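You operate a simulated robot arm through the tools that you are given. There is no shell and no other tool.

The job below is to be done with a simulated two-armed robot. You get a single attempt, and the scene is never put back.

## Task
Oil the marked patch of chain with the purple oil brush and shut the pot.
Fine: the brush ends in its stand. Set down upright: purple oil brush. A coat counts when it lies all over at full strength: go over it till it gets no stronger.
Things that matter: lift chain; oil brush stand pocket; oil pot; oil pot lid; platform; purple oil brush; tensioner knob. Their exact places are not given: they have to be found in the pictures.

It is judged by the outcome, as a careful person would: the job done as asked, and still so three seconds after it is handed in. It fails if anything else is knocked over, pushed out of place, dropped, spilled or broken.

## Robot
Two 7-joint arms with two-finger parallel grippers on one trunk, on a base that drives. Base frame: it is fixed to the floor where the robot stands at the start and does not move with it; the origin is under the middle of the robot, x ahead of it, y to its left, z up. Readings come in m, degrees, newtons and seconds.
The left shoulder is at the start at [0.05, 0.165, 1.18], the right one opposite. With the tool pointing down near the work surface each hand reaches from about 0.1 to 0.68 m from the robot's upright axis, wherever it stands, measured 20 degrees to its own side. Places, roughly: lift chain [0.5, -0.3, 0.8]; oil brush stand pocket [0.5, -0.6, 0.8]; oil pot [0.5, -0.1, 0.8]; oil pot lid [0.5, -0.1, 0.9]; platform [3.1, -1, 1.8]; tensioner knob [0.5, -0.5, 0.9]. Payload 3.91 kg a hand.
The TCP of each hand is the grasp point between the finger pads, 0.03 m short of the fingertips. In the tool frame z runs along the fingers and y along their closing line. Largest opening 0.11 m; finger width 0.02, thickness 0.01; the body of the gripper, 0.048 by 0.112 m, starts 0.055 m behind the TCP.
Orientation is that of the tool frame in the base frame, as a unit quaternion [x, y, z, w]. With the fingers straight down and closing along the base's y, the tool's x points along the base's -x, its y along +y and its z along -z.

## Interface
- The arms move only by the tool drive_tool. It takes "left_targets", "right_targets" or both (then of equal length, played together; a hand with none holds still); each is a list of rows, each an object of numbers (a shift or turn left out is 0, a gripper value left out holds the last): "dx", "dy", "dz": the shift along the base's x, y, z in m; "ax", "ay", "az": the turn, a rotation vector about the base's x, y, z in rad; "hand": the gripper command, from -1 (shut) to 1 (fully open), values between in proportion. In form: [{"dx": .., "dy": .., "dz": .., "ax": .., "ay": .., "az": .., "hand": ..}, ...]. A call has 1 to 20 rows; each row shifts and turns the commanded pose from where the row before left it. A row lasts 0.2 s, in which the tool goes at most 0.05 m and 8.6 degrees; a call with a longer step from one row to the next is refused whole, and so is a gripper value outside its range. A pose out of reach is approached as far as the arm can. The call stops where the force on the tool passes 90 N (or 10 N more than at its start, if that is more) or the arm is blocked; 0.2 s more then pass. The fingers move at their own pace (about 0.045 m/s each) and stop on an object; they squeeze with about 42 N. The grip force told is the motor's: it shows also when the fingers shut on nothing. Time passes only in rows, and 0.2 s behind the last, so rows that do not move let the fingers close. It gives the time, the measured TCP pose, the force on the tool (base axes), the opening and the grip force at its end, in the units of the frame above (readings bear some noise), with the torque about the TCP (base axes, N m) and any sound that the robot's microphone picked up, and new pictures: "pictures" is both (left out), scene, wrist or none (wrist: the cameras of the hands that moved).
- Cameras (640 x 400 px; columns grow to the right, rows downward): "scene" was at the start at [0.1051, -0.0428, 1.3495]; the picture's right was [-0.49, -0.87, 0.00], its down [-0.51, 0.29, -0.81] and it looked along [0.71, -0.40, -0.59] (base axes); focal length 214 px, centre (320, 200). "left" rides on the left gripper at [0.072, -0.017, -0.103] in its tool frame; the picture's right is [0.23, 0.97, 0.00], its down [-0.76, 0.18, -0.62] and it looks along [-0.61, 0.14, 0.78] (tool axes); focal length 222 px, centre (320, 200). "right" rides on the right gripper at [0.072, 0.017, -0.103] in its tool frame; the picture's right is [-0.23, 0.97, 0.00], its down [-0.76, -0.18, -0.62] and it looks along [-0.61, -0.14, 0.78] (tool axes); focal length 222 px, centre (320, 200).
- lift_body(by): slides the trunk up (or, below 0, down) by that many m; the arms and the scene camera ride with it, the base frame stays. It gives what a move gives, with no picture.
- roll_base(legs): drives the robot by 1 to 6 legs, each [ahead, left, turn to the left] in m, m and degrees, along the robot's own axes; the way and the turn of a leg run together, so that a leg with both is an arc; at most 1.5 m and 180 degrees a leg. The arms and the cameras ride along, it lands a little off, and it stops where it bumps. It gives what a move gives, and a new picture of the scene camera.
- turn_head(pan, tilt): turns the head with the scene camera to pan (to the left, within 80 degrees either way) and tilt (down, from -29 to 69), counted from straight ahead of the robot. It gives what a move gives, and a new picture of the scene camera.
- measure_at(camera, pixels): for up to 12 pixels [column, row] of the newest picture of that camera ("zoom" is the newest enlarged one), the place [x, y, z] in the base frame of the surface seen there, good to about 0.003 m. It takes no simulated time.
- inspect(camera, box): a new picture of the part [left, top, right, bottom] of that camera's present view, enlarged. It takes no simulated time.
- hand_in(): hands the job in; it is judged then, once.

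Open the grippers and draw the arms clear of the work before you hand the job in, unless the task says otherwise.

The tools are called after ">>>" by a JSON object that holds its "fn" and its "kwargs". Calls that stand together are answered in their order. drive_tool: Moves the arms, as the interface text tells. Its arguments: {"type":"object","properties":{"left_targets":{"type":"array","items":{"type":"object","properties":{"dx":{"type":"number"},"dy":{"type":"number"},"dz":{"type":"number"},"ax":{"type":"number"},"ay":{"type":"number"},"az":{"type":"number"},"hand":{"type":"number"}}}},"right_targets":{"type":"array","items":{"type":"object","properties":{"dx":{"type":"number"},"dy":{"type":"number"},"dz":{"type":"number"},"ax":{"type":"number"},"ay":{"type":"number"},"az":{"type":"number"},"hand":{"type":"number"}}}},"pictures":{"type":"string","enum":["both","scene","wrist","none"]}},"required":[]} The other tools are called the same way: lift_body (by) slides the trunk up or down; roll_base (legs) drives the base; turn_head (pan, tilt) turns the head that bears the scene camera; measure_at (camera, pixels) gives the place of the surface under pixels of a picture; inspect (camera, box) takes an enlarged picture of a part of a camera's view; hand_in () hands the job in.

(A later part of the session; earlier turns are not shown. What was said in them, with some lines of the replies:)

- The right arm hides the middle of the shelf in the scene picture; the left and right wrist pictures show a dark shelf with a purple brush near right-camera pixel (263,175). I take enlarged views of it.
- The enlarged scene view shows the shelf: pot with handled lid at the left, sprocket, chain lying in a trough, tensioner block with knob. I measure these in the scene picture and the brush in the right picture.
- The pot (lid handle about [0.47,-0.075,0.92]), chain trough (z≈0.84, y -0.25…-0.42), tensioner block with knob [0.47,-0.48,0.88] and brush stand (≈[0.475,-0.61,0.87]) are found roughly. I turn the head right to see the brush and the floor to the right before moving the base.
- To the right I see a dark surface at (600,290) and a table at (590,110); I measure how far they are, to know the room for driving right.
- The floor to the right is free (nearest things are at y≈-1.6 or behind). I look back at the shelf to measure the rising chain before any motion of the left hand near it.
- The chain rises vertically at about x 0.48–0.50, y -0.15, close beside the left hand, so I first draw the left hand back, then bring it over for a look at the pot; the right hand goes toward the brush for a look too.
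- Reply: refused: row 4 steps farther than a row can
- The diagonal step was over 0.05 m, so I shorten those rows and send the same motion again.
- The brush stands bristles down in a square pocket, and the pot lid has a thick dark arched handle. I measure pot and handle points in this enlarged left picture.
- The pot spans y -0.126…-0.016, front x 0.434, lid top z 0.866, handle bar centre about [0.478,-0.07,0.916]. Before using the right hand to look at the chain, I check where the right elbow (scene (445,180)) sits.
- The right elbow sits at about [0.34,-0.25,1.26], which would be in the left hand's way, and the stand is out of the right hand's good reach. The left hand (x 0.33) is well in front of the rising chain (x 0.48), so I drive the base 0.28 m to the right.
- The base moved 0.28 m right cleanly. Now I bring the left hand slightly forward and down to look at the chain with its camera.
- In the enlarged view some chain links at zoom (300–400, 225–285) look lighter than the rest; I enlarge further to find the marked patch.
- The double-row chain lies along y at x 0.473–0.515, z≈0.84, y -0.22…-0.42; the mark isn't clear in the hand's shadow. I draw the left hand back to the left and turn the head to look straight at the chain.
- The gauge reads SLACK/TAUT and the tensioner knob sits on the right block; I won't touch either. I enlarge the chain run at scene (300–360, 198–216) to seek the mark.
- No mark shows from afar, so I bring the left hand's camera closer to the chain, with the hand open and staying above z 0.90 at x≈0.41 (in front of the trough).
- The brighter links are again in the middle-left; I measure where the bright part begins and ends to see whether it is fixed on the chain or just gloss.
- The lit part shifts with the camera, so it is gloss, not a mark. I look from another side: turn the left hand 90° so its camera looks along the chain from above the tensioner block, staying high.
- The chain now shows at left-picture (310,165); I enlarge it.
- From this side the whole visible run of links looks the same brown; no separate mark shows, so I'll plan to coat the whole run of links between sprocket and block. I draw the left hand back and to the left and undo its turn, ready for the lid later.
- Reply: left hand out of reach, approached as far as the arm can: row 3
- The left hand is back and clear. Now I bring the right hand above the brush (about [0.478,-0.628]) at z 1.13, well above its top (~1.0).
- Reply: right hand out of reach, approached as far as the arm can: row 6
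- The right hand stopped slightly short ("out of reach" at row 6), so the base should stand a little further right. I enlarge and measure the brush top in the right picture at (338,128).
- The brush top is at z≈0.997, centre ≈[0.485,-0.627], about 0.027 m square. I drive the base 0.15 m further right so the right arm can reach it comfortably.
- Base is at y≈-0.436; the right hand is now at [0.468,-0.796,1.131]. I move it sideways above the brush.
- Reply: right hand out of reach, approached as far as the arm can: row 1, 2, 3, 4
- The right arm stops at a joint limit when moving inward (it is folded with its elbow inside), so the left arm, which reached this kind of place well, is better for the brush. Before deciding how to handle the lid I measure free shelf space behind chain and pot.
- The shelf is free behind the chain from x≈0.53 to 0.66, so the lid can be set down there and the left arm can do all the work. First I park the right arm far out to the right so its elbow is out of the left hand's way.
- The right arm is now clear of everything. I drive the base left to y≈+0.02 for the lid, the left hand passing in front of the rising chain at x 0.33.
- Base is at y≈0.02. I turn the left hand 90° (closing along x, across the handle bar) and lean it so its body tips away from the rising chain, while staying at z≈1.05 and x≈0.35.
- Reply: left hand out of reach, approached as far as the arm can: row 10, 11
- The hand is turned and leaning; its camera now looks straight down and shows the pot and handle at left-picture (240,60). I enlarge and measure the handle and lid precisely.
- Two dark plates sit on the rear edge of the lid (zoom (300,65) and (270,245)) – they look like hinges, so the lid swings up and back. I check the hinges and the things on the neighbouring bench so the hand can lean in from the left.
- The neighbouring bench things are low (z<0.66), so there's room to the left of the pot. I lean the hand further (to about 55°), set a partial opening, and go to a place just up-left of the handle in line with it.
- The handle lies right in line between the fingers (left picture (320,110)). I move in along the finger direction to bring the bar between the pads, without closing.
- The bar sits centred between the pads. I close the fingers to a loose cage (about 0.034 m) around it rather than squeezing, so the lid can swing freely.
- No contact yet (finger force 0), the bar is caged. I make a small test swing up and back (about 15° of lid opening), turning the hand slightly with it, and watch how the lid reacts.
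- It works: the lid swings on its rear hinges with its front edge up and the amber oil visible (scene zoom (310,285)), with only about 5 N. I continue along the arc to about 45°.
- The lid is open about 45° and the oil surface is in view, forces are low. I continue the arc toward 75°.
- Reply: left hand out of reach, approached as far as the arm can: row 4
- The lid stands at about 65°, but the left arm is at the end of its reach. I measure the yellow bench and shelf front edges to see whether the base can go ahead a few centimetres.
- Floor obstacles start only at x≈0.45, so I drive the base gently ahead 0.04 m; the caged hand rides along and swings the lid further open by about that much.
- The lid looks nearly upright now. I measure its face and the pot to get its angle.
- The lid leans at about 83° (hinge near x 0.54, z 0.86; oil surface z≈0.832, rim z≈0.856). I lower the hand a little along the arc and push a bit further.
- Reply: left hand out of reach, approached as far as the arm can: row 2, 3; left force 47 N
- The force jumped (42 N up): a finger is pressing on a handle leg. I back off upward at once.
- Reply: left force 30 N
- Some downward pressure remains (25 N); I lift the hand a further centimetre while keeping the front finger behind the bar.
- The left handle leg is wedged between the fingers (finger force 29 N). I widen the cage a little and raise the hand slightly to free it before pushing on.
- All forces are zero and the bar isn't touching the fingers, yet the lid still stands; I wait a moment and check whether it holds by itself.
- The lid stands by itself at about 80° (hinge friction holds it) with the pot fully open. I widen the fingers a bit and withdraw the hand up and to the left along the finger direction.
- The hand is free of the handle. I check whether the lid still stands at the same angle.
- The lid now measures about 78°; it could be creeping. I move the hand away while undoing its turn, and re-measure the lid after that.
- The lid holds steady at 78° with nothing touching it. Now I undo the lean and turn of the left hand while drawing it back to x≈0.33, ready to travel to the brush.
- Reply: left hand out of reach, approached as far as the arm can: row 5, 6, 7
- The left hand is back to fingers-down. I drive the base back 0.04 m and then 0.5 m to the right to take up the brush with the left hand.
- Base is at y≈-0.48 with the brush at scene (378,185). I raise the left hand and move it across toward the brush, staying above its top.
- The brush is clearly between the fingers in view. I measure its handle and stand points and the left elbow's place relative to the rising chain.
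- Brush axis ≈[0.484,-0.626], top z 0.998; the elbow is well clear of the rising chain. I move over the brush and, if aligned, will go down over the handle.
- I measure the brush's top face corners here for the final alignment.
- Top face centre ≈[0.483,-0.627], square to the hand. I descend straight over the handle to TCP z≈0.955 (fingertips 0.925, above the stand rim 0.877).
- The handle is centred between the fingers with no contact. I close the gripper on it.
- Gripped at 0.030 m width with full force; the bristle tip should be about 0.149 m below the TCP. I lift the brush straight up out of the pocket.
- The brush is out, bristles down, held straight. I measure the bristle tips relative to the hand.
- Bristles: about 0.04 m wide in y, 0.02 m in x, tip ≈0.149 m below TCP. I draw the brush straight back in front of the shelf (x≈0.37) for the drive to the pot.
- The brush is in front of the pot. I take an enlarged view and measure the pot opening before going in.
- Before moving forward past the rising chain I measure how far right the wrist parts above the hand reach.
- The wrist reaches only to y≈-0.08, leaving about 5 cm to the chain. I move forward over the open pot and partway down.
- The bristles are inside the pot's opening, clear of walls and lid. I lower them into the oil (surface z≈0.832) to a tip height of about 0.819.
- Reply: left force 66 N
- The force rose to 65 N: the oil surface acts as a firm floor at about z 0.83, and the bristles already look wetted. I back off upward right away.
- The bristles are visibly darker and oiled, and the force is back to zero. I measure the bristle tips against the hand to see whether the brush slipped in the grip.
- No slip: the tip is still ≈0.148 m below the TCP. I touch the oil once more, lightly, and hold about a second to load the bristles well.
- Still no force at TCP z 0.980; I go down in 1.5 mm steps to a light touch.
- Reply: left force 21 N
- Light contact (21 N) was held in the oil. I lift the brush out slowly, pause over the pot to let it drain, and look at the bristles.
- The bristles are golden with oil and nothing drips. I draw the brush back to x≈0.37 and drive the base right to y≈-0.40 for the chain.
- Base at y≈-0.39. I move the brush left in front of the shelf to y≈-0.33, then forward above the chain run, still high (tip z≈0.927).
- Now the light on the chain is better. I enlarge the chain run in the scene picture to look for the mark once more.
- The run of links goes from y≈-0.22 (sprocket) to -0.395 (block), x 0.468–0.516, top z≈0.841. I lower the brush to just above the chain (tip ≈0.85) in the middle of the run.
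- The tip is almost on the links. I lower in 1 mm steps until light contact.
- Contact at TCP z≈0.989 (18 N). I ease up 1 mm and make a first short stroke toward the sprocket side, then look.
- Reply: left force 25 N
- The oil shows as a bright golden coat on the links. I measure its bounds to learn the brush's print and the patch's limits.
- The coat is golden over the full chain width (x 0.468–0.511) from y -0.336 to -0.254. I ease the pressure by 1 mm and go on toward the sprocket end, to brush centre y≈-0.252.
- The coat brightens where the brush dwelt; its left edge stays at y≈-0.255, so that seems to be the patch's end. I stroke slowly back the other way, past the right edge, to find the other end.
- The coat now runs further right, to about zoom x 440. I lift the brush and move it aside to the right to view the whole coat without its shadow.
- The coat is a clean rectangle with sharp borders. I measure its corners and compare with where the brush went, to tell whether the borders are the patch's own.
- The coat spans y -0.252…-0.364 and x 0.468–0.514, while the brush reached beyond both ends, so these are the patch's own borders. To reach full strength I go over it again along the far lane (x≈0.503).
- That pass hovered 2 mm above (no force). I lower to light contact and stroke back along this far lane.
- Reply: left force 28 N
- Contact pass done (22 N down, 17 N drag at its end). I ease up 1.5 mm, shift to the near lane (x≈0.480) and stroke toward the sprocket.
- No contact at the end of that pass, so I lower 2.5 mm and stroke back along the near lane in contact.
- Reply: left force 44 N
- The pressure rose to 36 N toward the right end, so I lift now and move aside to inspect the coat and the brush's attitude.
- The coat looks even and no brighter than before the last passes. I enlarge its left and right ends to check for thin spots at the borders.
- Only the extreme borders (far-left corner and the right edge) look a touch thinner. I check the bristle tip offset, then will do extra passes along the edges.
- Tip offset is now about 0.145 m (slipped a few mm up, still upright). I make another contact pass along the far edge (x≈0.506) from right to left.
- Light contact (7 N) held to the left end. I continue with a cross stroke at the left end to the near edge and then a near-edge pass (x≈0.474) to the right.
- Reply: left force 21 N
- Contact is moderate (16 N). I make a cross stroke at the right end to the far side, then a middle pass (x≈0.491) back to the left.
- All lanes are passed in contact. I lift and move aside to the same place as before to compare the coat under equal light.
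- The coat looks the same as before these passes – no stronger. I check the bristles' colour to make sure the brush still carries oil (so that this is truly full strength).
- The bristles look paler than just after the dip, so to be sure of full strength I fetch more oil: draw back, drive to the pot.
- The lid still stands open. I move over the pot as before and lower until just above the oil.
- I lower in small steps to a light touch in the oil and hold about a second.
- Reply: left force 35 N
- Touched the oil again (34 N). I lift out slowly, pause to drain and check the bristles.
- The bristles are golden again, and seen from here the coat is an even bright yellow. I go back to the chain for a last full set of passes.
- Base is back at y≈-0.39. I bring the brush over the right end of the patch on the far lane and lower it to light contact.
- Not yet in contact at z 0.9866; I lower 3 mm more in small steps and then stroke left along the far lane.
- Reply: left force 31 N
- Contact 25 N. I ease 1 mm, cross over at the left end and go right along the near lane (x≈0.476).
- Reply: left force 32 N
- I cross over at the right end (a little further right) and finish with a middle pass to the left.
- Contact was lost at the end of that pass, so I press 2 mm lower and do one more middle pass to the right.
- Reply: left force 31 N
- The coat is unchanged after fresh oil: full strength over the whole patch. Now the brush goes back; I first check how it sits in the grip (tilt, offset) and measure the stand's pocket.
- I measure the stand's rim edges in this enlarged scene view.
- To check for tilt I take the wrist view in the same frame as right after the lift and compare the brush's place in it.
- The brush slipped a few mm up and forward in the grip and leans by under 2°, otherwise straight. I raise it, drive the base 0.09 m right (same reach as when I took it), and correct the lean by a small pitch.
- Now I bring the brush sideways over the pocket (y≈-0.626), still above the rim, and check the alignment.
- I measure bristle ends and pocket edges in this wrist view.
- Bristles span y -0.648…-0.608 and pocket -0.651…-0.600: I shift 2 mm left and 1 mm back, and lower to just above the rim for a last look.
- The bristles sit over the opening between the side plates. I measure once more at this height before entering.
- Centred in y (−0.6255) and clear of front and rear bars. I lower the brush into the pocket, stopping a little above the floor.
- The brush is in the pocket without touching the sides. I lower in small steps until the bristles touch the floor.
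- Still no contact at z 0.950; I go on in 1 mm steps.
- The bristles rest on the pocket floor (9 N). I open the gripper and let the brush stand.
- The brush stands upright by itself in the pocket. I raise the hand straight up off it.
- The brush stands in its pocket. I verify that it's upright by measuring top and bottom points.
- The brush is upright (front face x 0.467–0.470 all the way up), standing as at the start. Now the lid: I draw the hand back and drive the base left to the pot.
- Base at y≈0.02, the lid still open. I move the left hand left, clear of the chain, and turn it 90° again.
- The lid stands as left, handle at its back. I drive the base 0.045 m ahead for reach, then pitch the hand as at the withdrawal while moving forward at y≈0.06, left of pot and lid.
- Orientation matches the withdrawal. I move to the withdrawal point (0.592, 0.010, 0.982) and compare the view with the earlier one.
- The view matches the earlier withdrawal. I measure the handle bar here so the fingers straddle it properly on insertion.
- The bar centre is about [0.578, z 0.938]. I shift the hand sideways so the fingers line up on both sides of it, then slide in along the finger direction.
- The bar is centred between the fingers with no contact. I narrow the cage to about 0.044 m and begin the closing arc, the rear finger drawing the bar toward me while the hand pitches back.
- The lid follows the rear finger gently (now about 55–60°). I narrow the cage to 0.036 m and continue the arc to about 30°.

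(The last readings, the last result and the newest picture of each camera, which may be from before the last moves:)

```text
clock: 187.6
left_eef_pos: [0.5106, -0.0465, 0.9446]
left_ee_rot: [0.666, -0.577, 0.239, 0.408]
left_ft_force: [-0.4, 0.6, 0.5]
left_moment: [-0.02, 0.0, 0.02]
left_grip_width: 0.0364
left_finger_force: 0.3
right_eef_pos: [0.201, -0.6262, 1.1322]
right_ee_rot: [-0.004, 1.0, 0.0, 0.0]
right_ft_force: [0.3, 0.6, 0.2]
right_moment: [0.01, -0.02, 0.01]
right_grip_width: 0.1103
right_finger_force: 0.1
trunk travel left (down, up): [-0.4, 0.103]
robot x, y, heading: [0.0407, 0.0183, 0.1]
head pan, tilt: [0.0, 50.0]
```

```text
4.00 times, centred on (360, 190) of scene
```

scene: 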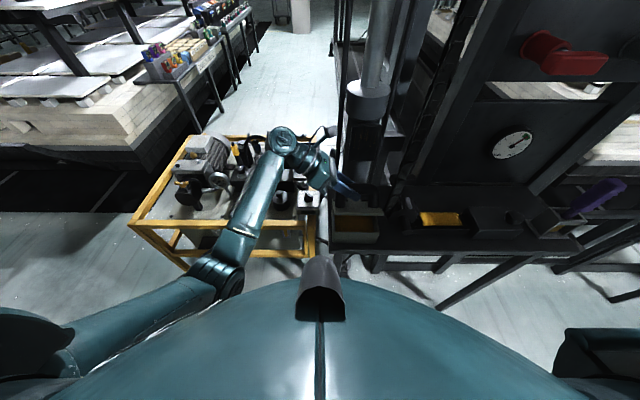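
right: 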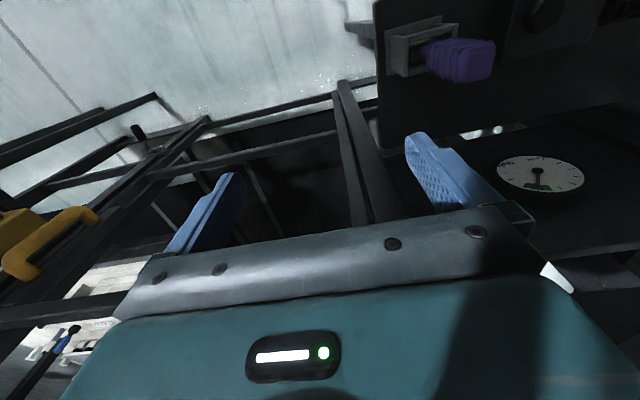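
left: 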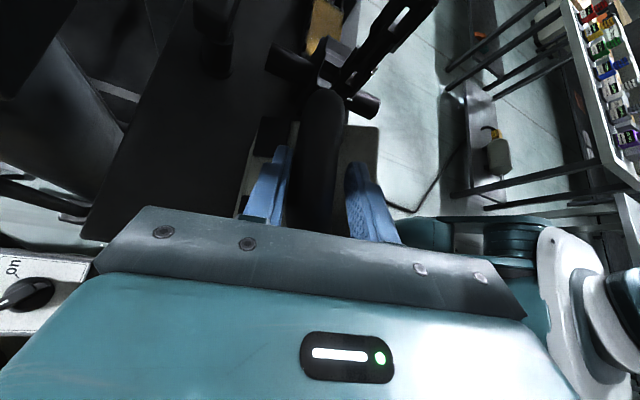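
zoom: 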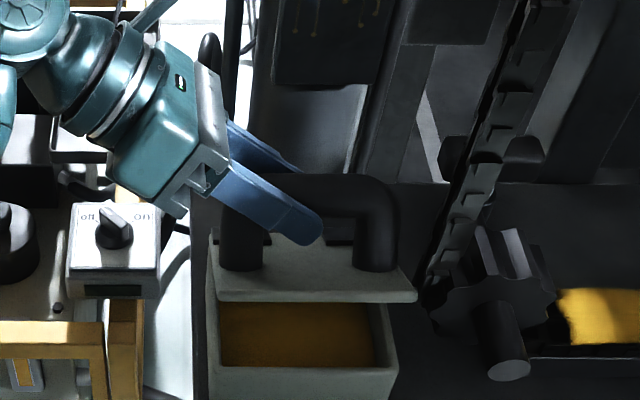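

The lid follows down to about 30° with almost no force. I continue to roughly 8°.

>>> {"fn": "drive_tool", "kwargs": {"left_targets": [{"dx": -0.0052, "dz": -0.0024, "ay": -0.033}, {"dx": -0.0052, "dz": -0.0026, "ay": -0.033}, {"dx": -0.0052, "dz": -0.0027, "ay": -0.032}, {"dx": -0.005, "dz": -0.0028, "ay": -0.032}, {"dx": -0.0045, "dz": -0.0035, "ay": -0.035}, {"dx": -0.0035, "dz": -0.0035, "ay": -0.03}], "pictures": "both"}}

>>> {"fn": "inspect", "kwargs": {"camera": "left", "box": [200, 60, 440, 240]}}

>>> {"fn": "inspect", "kwargs": {"camera": "scene", "box": [310, 140, 410, 240]}}

```text
clock: 189.0
left_eef_pos: [0.4813, -0.0476, 0.9273]
left_ee_rot: [0.639, -0.614, 0.303, 0.35]
left_ft_force: [0.8, 0.1, 1.0]
left_moment: [0.01, 0.03, 0.01]
left_grip_width: 0.0362
left_finger_force: 0.0
right_eef_pos: [0.2009, -0.6262, 1.131]
right_ee_rot: [-0.004, 1.0, 0.0, 0.0]
right_ft_force: [-0.5, 0.1, 0.3]
right_moment: [-0.02, 0.03, 0.03]
right_grip_width: 0.11
right_finger_force: 0.1
trunk travel left (down, up): [-0.4, 0.103]
robot x, y, heading: [0.043, 0.0201, 0.5]
head pan, tilt: [0.0, 50.0]
```

scene: 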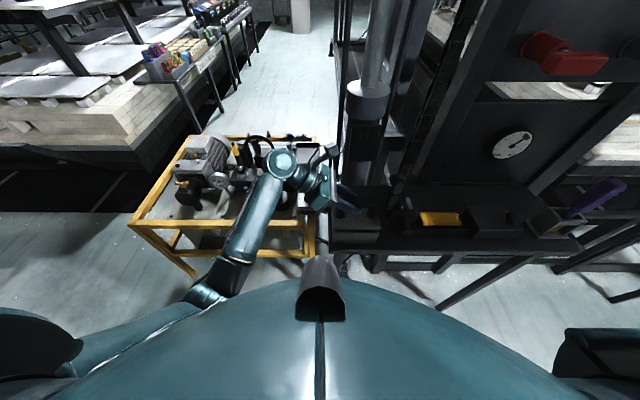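
left: 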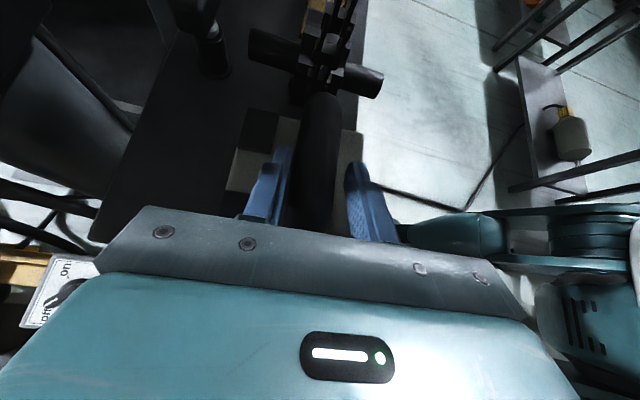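

```text
2.22 times, centred on (320, 150) of left
```

zoom: 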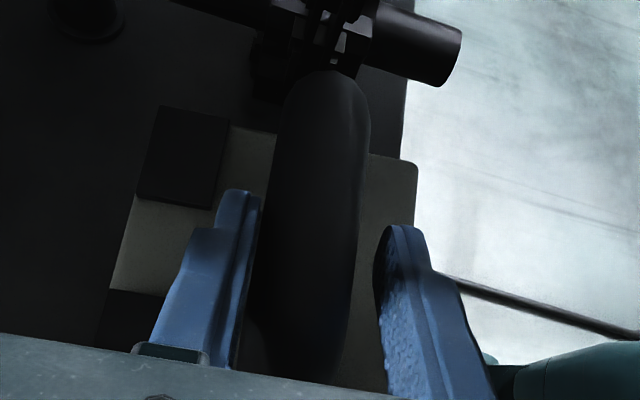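

```text
4.00 times, centred on (360, 190) of scene
```

zoom: 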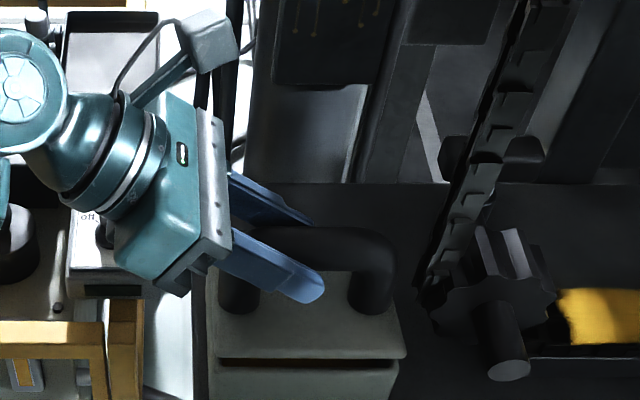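

The lid is almost shut, with a small gap at the front. I continue a few millimetres further along the arc, watching the force.

>>> {"fn": "drive_tool", "kwargs": {"left_targets": [{"dx": -0.0025, "dz": -0.003, "ay": -0.02}, {"dx": -0.002, "dz": -0.0025, "ay": -0.02}, {"dx": -0.0015, "dz": -0.002}], "pictures": "scene"}}

>>> {"fn": "inspect", "kwargs": {"camera": "scene", "box": [310, 160, 410, 250]}}

```text
clock: 189.8
left_eef_pos: [0.4774, -0.0482, 0.9199]
left_ee_rot: [0.633, -0.621, 0.316, 0.338]
left_ft_force: [0.5, -1.1, 0.5]
left_moment: [-0.04, -0.01, -0.01]
left_grip_width: 0.0362
left_finger_force: 0.3
right_eef_pos: [0.2014, -0.6261, 1.1324]
right_ee_rot: [-0.004, 1.0, 0.0, 0.0]
right_ft_force: [-0.5, 0.1, 0.8]
right_moment: [-0.03, -0.01, 0.01]
right_grip_width: 0.1101
right_finger_force: 0.1
trunk travel left (down, up): [-0.4, 0.103]
robot x, y, heading: [0.0438, 0.0197, 0.4]
head pan, tilt: [0.0, 50.0]
```

scene: 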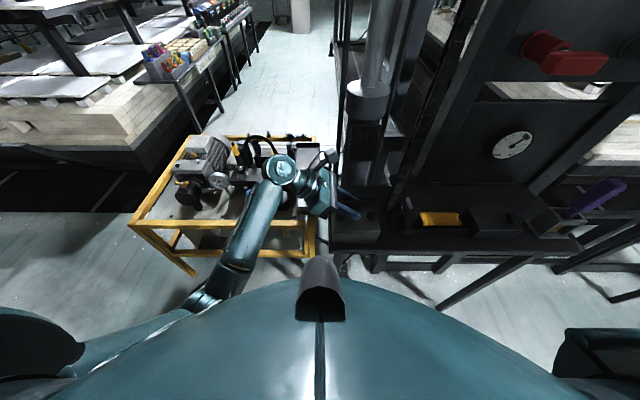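

```text
4.44 times, centred on (360, 205) of scene
```

zoom: 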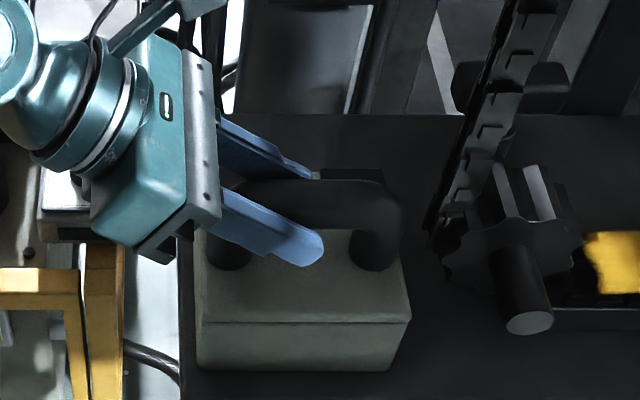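

The lid looks shut, with no gap at the front. I measure the lid's top for level.

>>> {"fn": "measure_at", "kwargs": {"camera": "zoom", "pixels": [[300, 315], [220, 312], [400, 312], [300, 290], [300, 265], [300, 327], [300, 350], [220, 285], [330, 190]]}}

```text
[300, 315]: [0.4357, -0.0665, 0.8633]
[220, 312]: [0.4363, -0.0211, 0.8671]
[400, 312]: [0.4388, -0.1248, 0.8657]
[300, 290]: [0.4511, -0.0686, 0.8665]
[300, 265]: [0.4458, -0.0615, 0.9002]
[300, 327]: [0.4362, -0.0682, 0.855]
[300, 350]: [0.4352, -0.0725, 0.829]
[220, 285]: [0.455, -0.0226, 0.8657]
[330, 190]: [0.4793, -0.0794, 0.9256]
```

The lid's front edge is at z 0.863–0.867, the same as at the start, and the pot hasn't moved (front x 0.435, y -0.02…-0.125). I widen the fingers and withdraw along the finger direction.

>>> {"fn": "drive_tool", "kwargs": {"left_targets": [{"hand": 0.2}, {}, {"dx": 0.001, "dy": 0.02, "dz": 0.014}, {"dx": 0.001, "dy": 0.025, "dz": 0.0175}, {"dx": 0.001, "dy": 0.025, "dz": 0.0175}], "pictures": "both"}}

>>> {"fn": "inspect", "kwargs": {"camera": "scene", "box": [310, 160, 410, 250]}}

>>> {"fn": "inspect", "kwargs": {"camera": "left", "box": [200, 20, 440, 200]}}

```text
clock: 191.0
left_eef_pos: [0.4788, 0.0227, 0.9681]
left_ee_rot: [0.632, -0.621, 0.315, 0.339]
left_ft_force: [0.8, -1.0, -0.4]
left_moment: [-0.01, 0.01, 0.01]
left_grip_width: 0.0661
left_finger_force: 0.1
right_eef_pos: [0.2007, -0.6256, 1.1331]
right_ee_rot: [-0.003, 1.0, 0.0, 0.0]
right_ft_force: [0.7, -0.5, 0.1]
right_moment: [0.0, -0.07, -0.03]
right_grip_width: 0.11
right_finger_force: 0.1
trunk travel left (down, up): [-0.4, 0.103]
robot x, y, heading: [0.0424, 0.0205, 0.1]
head pan, tilt: [0.0, 50.0]
```

scene: 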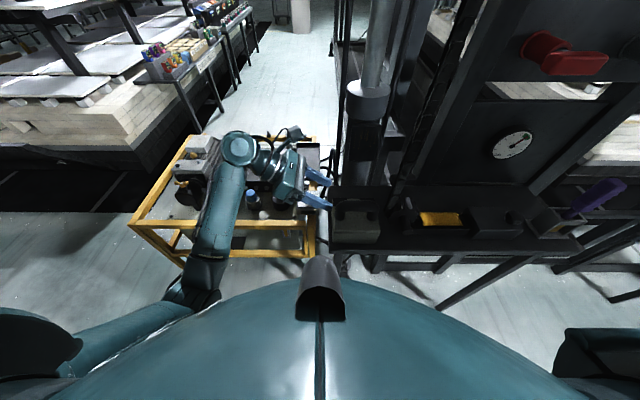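
left: 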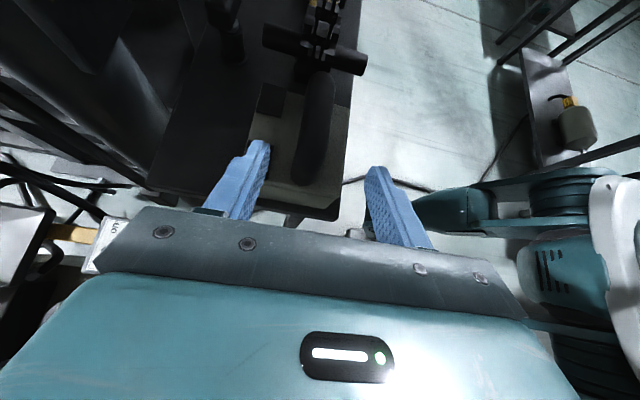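

```text
4.44 times, centred on (360, 205) of scene
```

zoom: 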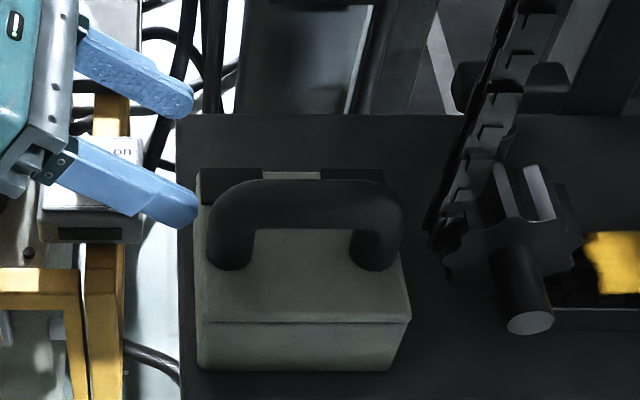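

```text
2.22 times, centred on (320, 110) of left
```

zoom: 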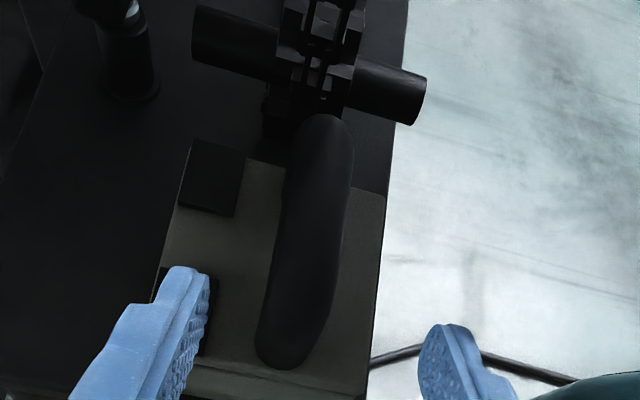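

The pot is shut. As the hinge has friction, I make sure by a light press on the handle: close the fingers, bring the tips above the bar and lower gently.

>>> {"fn": "drive_tool", "kwargs": {"left_targets": [{"hand": -1, "dz": 0.005}, {}, {}, {}, {"dy": -0.025}, {"dy": -0.028}, {"dz": -0.008}, {"dz": -0.004}], "pictures": "both"}}

>>> {"fn": "inspect", "kwargs": {"camera": "scene", "box": [310, 160, 410, 250]}}

```text
clock: 192.8
left_eef_pos: [0.477, -0.0323, 0.9607]
left_ee_rot: [0.633, -0.622, 0.315, 0.338]
left_ft_force: [0.6, 0.6, 0.0]
left_moment: [0.02, -0.04, 0.01]
left_grip_width: 0.0
left_finger_force: 37.5
right_eef_pos: [0.2016, -0.626, 1.1316]
right_ee_rot: [-0.003, 1.0, 0.0, 0.0]
right_ft_force: [0.2, -0.1, -0.3]
right_moment: [0.01, 0.02, -0.01]
right_grip_width: 0.11
right_finger_force: 0.1
trunk travel left (down, up): [-0.4, 0.103]
robot x, y, heading: [0.0448, 0.021, 0.3]
head pan, tilt: [0.0, 50.0]
```

scene: 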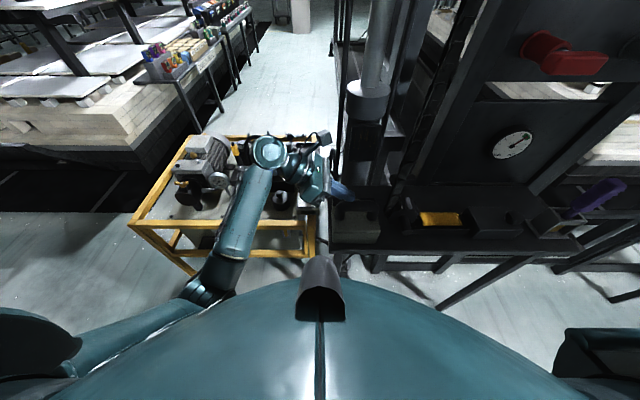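
left: 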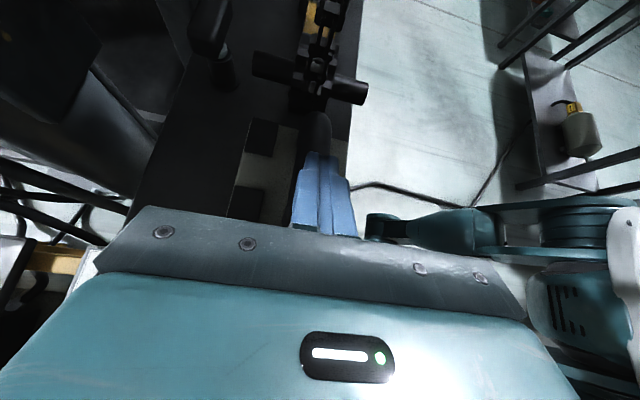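

```text
4.44 times, centred on (360, 205) of scene
```

zoom: 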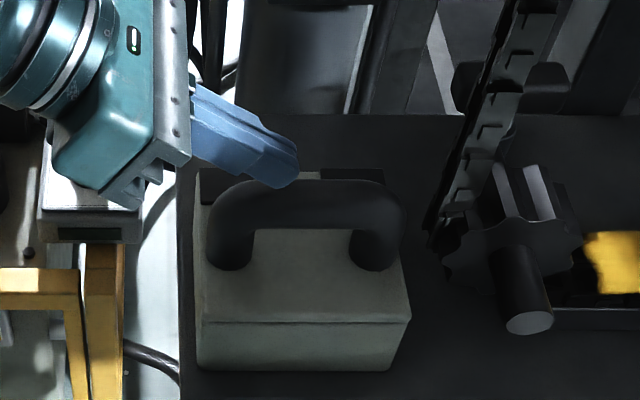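

The closed fingertips are right above the bar. I lower in 2 mm steps to a light press.

>>> {"fn": "drive_tool", "kwargs": {"left_targets": [{"dz": -0.002}, {"dz": -0.002}, {"dz": -0.002}, {"dz": -0.0015}], "pictures": "none"}}

```text
clock: 193.8
left_eef_pos: [0.4786, -0.0307, 0.9536]
left_ee_rot: [0.634, -0.62, 0.316, 0.337]
left_ft_force: [0.3, -0.7, -0.1]
left_moment: [0.02, -0.01, 0.0]
left_grip_width: 0.0
left_finger_force: 37.5
right_eef_pos: [0.2015, -0.6263, 1.1324]
right_ee_rot: [-0.004, 1.0, 0.0, -0.001]
right_ft_force: [-0.4, -1.1, -0.3]
right_moment: [0.0, 0.0, 0.03]
right_grip_width: 0.1102
right_finger_force: 0.0
trunk travel left (down, up): [-0.4, 0.103]
robot x, y, heading: [0.0435, 0.0227, 0.3]
head pan, tilt: [0.0, 50.0]
```

>>> {"fn": "drive_tool", "kwargs": {"left_targets": [{"dz": -0.0015}, {"dz": -0.0015}, {"dz": -0.001}], "pictures": "none"}}

```text
clock: 194.6
left_eef_pos: [0.4771, -0.029, 0.951]
left_ee_rot: [0.632, -0.621, 0.316, 0.338]
left_ft_force: [0.6, 0.5, 2.3]
left_moment: [0.01, 0.0, 0.01]
left_grip_width: 0.0
left_finger_force: 37.8
right_eef_pos: [0.201, -0.6253, 1.1315]
right_ee_rot: [-0.004, 1.0, 0.001, 0.0]
right_ft_force: [0.1, 0.5, 0.0]
right_moment: [-0.01, -0.02, -0.02]
right_grip_width: 0.1098
right_finger_force: 0.0
trunk travel left (down, up): [-0.4, 0.103]
robot x, y, heading: [0.0431, 0.0206, 0.4]
head pan, tilt: [0.0, 50.0]
```

First touch (2 N) at z 0.951. I press 2 mm more.

>>> {"fn": "drive_tool", "kwargs": {"left_targets": [{"dz": -0.001}, {"dz": -0.001}, {}], "pictures": "none"}}

```text
clock: 195.4
left_eef_pos: [0.4781, -0.0299, 0.9508]
left_ee_rot: [0.632, -0.621, 0.318, 0.338]
left_ft_force: [-2.0, 3.0, 16.4]
left_moment: [-0.24, 0.03, -0.25]
left_grip_width: 0.0
left_finger_force: 37.5
right_eef_pos: [0.1996, -0.6255, 1.132]
right_ee_rot: [-0.003, 1.0, 0.0, 0.001]
right_ft_force: [0.2, 0.1, -0.8]
right_moment: [0.01, -0.03, 0.0]
right_grip_width: 0.1102
right_finger_force: 0.0
trunk travel left (down, up): [-0.4, 0.103]
robot x, y, heading: [0.0435, 0.0214, 0.3]
head pan, tilt: [0.0, 50.0]
```

The handle gives no further under 16 N: the lid is fully shut. I lift off, open the gripper and draw the hand away to the left and back.

>>> {"fn": "drive_tool", "kwargs": {"left_targets": [{"dz": 0.02}, {"dz": 0.03, "dy": 0.03}, {"dy": 0.04, "dz": 0.02, "hand": 1.0}, {"dx": -0.03, "ax": 0.14}, {"dx": -0.03, "ax": 0.14}, {"dx": -0.02, "ax": 0.14}, {"ax": 0.14, "dy": 0.02}, {"ax": 0.14, "dy": 0.02}, {"ax": 0.14, "dy": 0.02}, {"ax": 0.12, "dy": 0.02}], "pictures": "both"}}

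>>> {"fn": "inspect", "kwargs": {"camera": "scene", "box": [310, 140, 460, 250]}}

```text
clock: 197.6
left_eef_pos: [0.4099, 0.1255, 1.0135]
left_ee_rot: [0.717, -0.697, -0.007, 0.007]
left_ft_force: [0.4, -0.8, -0.1]
left_moment: [-0.02, 0.0, 0.0]
left_grip_width: 0.1098
left_finger_force: 0.1
left hand out of reach, approached as far as the arm can: row 9, 10
right_eef_pos: [0.2011, -0.6262, 1.1326]
right_ee_rot: [-0.004, 1.0, 0.0, 0.0]
right_ft_force: [-0.3, -0.2, 0.0]
right_moment: [-0.02, -0.01, 0.01]
right_grip_width: 0.1103
right_finger_force: 0.0
trunk travel left (down, up): [-0.4, 0.103]
robot x, y, heading: [0.0435, 0.0171, 0.5]
head pan, tilt: [0.0, 50.0]
```

scene: 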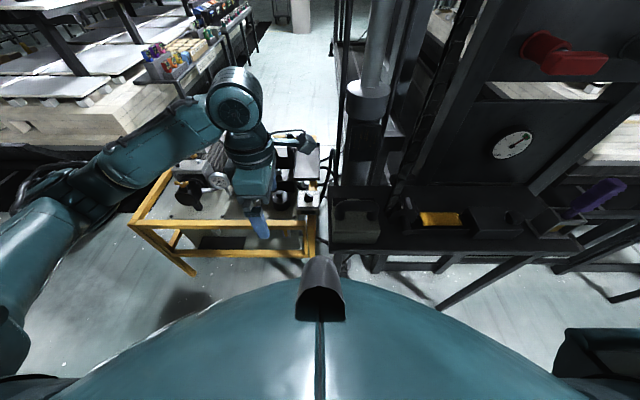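
left: 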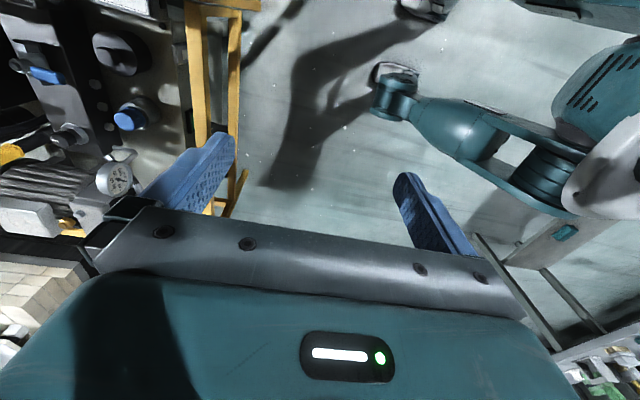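

```text
3.64 times, centred on (385, 195) of scene
```

zoom: 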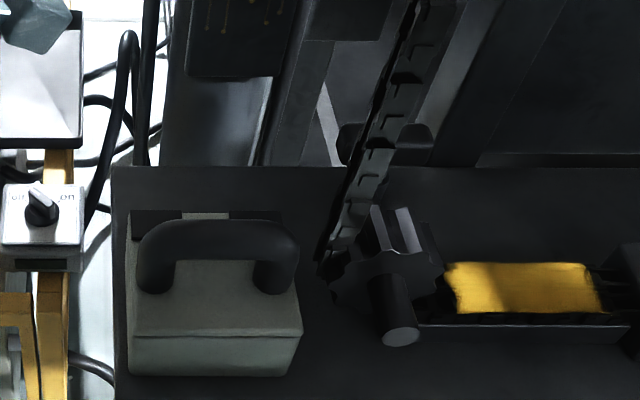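

The pot is shut. In this view the coat shows a tone change (likely a shadow); I enlarge to make sure.

>>> {"fn": "inspect", "kwargs": {"camera": "scene", "box": [405, 195, 490, 240]}}

>>> {"fn": "inspect", "kwargs": {"camera": "scene", "box": [520, 160, 640, 250]}}

```text
7.53 times, centred on (448, 218) of scene
```

zoom: 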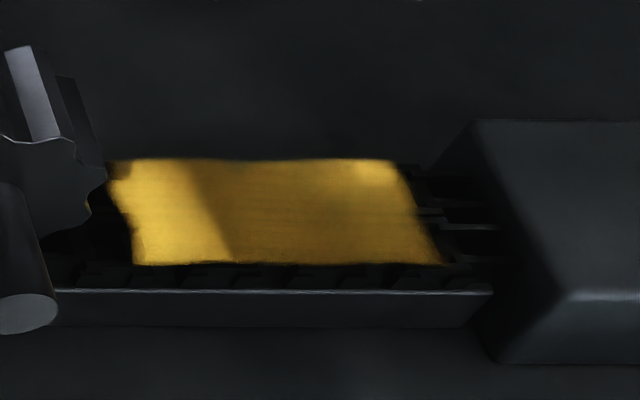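

```text
4.44 times, centred on (580, 205) of scene
```

zoom: 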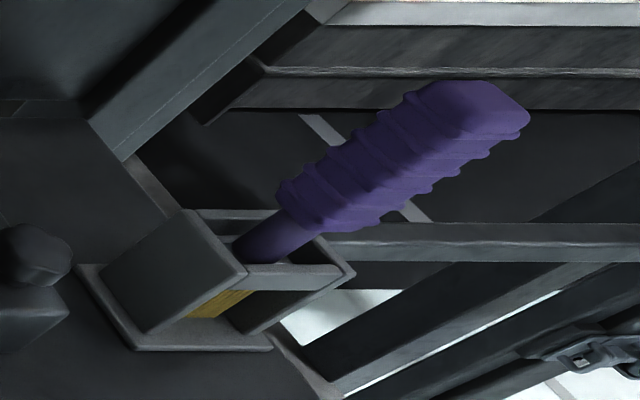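

The tone change is a slanted soft shadow edge, not the coat; the brush stands in its pocket. I back the robot 0.15 m away from the work and take a last look.

>>> {"fn": "roll_base", "kwargs": {"legs": [[-0.15, 0, 0]]}}

>>> {"fn": "turn_head", "kwargs": {"pan": -25, "tilt": 40}}

>>> {"fn": "inspect", "kwargs": {"camera": "scene", "box": [220, 120, 460, 270]}}

```text
clock: 199.0
left_eef_pos: [0.2645, 0.1227, 1.0136]
left_ee_rot: [0.715, -0.699, -0.006, 0.007]
left_ft_force: [-0.4, 0.0, 0.7]
left_moment: [-0.01, -0.02, 0.0]
left_grip_width: 0.1099
left_finger_force: 0.0
right_eef_pos: [0.0529, -0.6268, 1.1322]
right_ee_rot: [-0.001, 1.0, 0.0, 0.0]
right_ft_force: [-0.3, 0.3, -0.2]
right_moment: [0.02, -0.02, -0.01]
right_grip_width: 0.11
right_finger_force: 0.0
trunk travel left (down, up): [-0.4, 0.103]
robot x, y, heading: [-0.101, 0.0188, 0.1]
head pan, tilt: [0.0, 50.0]
```

scene: 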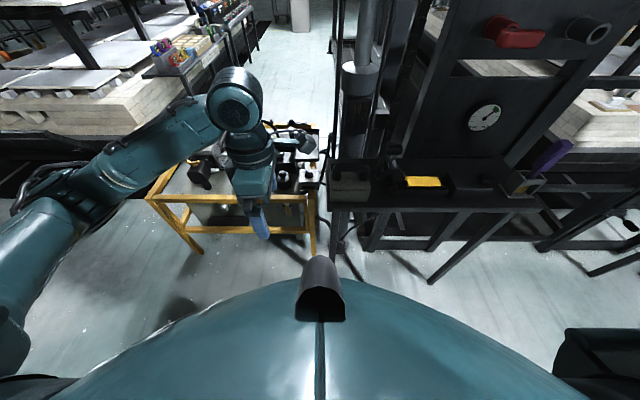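

```text
clock: 199.8
left_eef_pos: [0.2636, 0.1234, 1.0134]
left_ee_rot: [0.716, -0.698, -0.007, 0.008]
left_ft_force: [1.1, 0.0, -0.8]
left_moment: [0.01, -0.02, 0.01]
left_grip_width: 0.1101
left_finger_force: 0.1
right_eef_pos: [0.0539, -0.6269, 1.1319]
right_ee_rot: [-0.001, 1.0, 0.0, 0.0]
right_ft_force: [-1.0, 0.4, 0.4]
right_moment: [0.0, -0.02, -0.01]
right_grip_width: 0.1103
right_finger_force: 0.1
trunk travel left (down, up): [-0.4, 0.103]
robot x, y, heading: [-0.0997, 0.0197, 0.3]
head pan, tilt: [-25.0, 40.0]
```

scene: 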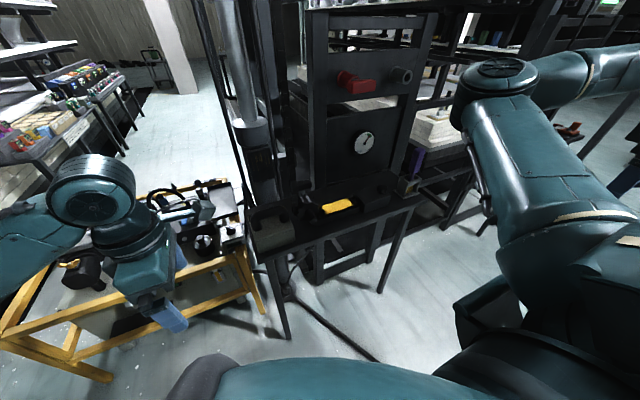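

```text
2.67 times, centred on (340, 195) of scene
```

zoom: 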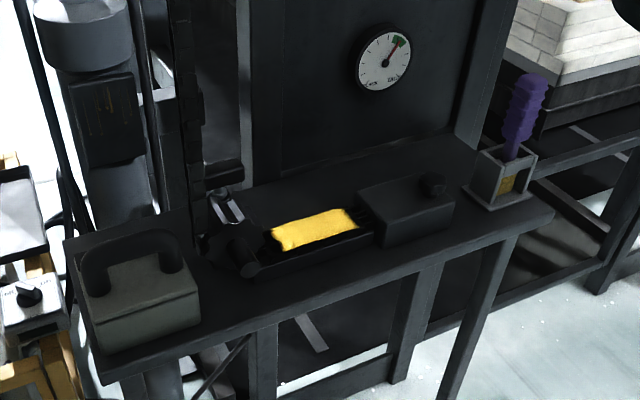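

The last view shows the pot shut, the patch evenly coated, the brush upright in its stand, the gauge in its green band, and both open hands clear of the work. I hand the job in.

>>> {"fn": "hand_in", "kwargs": {}}

```text
The job is handed in.
```

The marked patch of chain is oiled, the pot is shut, and the purple brush is upright in its stand. I handed the job in. I haven't seen the verdict.

- **Oil coat:** the patch runs about 11 cm along the chain, across its full width. I dipped the brush twice and went over the whole patch several times. The last passes, made with a freshly dipped brush, left the coat no brighter, so I took that as full strength. The mark itself couldn't be seen until the oil went on. I took the coat's sharp edges as the patch's limits, because the brush had swept past both ends.
- **Pot:** the lid turned out to be hinged at the back. It is closed to the same height as at the start and didn't move under a light press. The pot is where it was.
- **Brush:** it stands free in the pocket, bristles down, at the same height and place as when I took it.
- **Heavy contacts:** three moments were firmer than I wanted. A finger pressed on the lid handle with about 42 N while I was opening it. The bristles met the oil at about 65 N on the first dip. Strokes on the chain reached about 36 N. I backed off each time and saw no damage or shift.

I didn't touch the tensioner knob, and its gauge still reads in the green. Both grippers are open, and the robot has backed away from the shelf.
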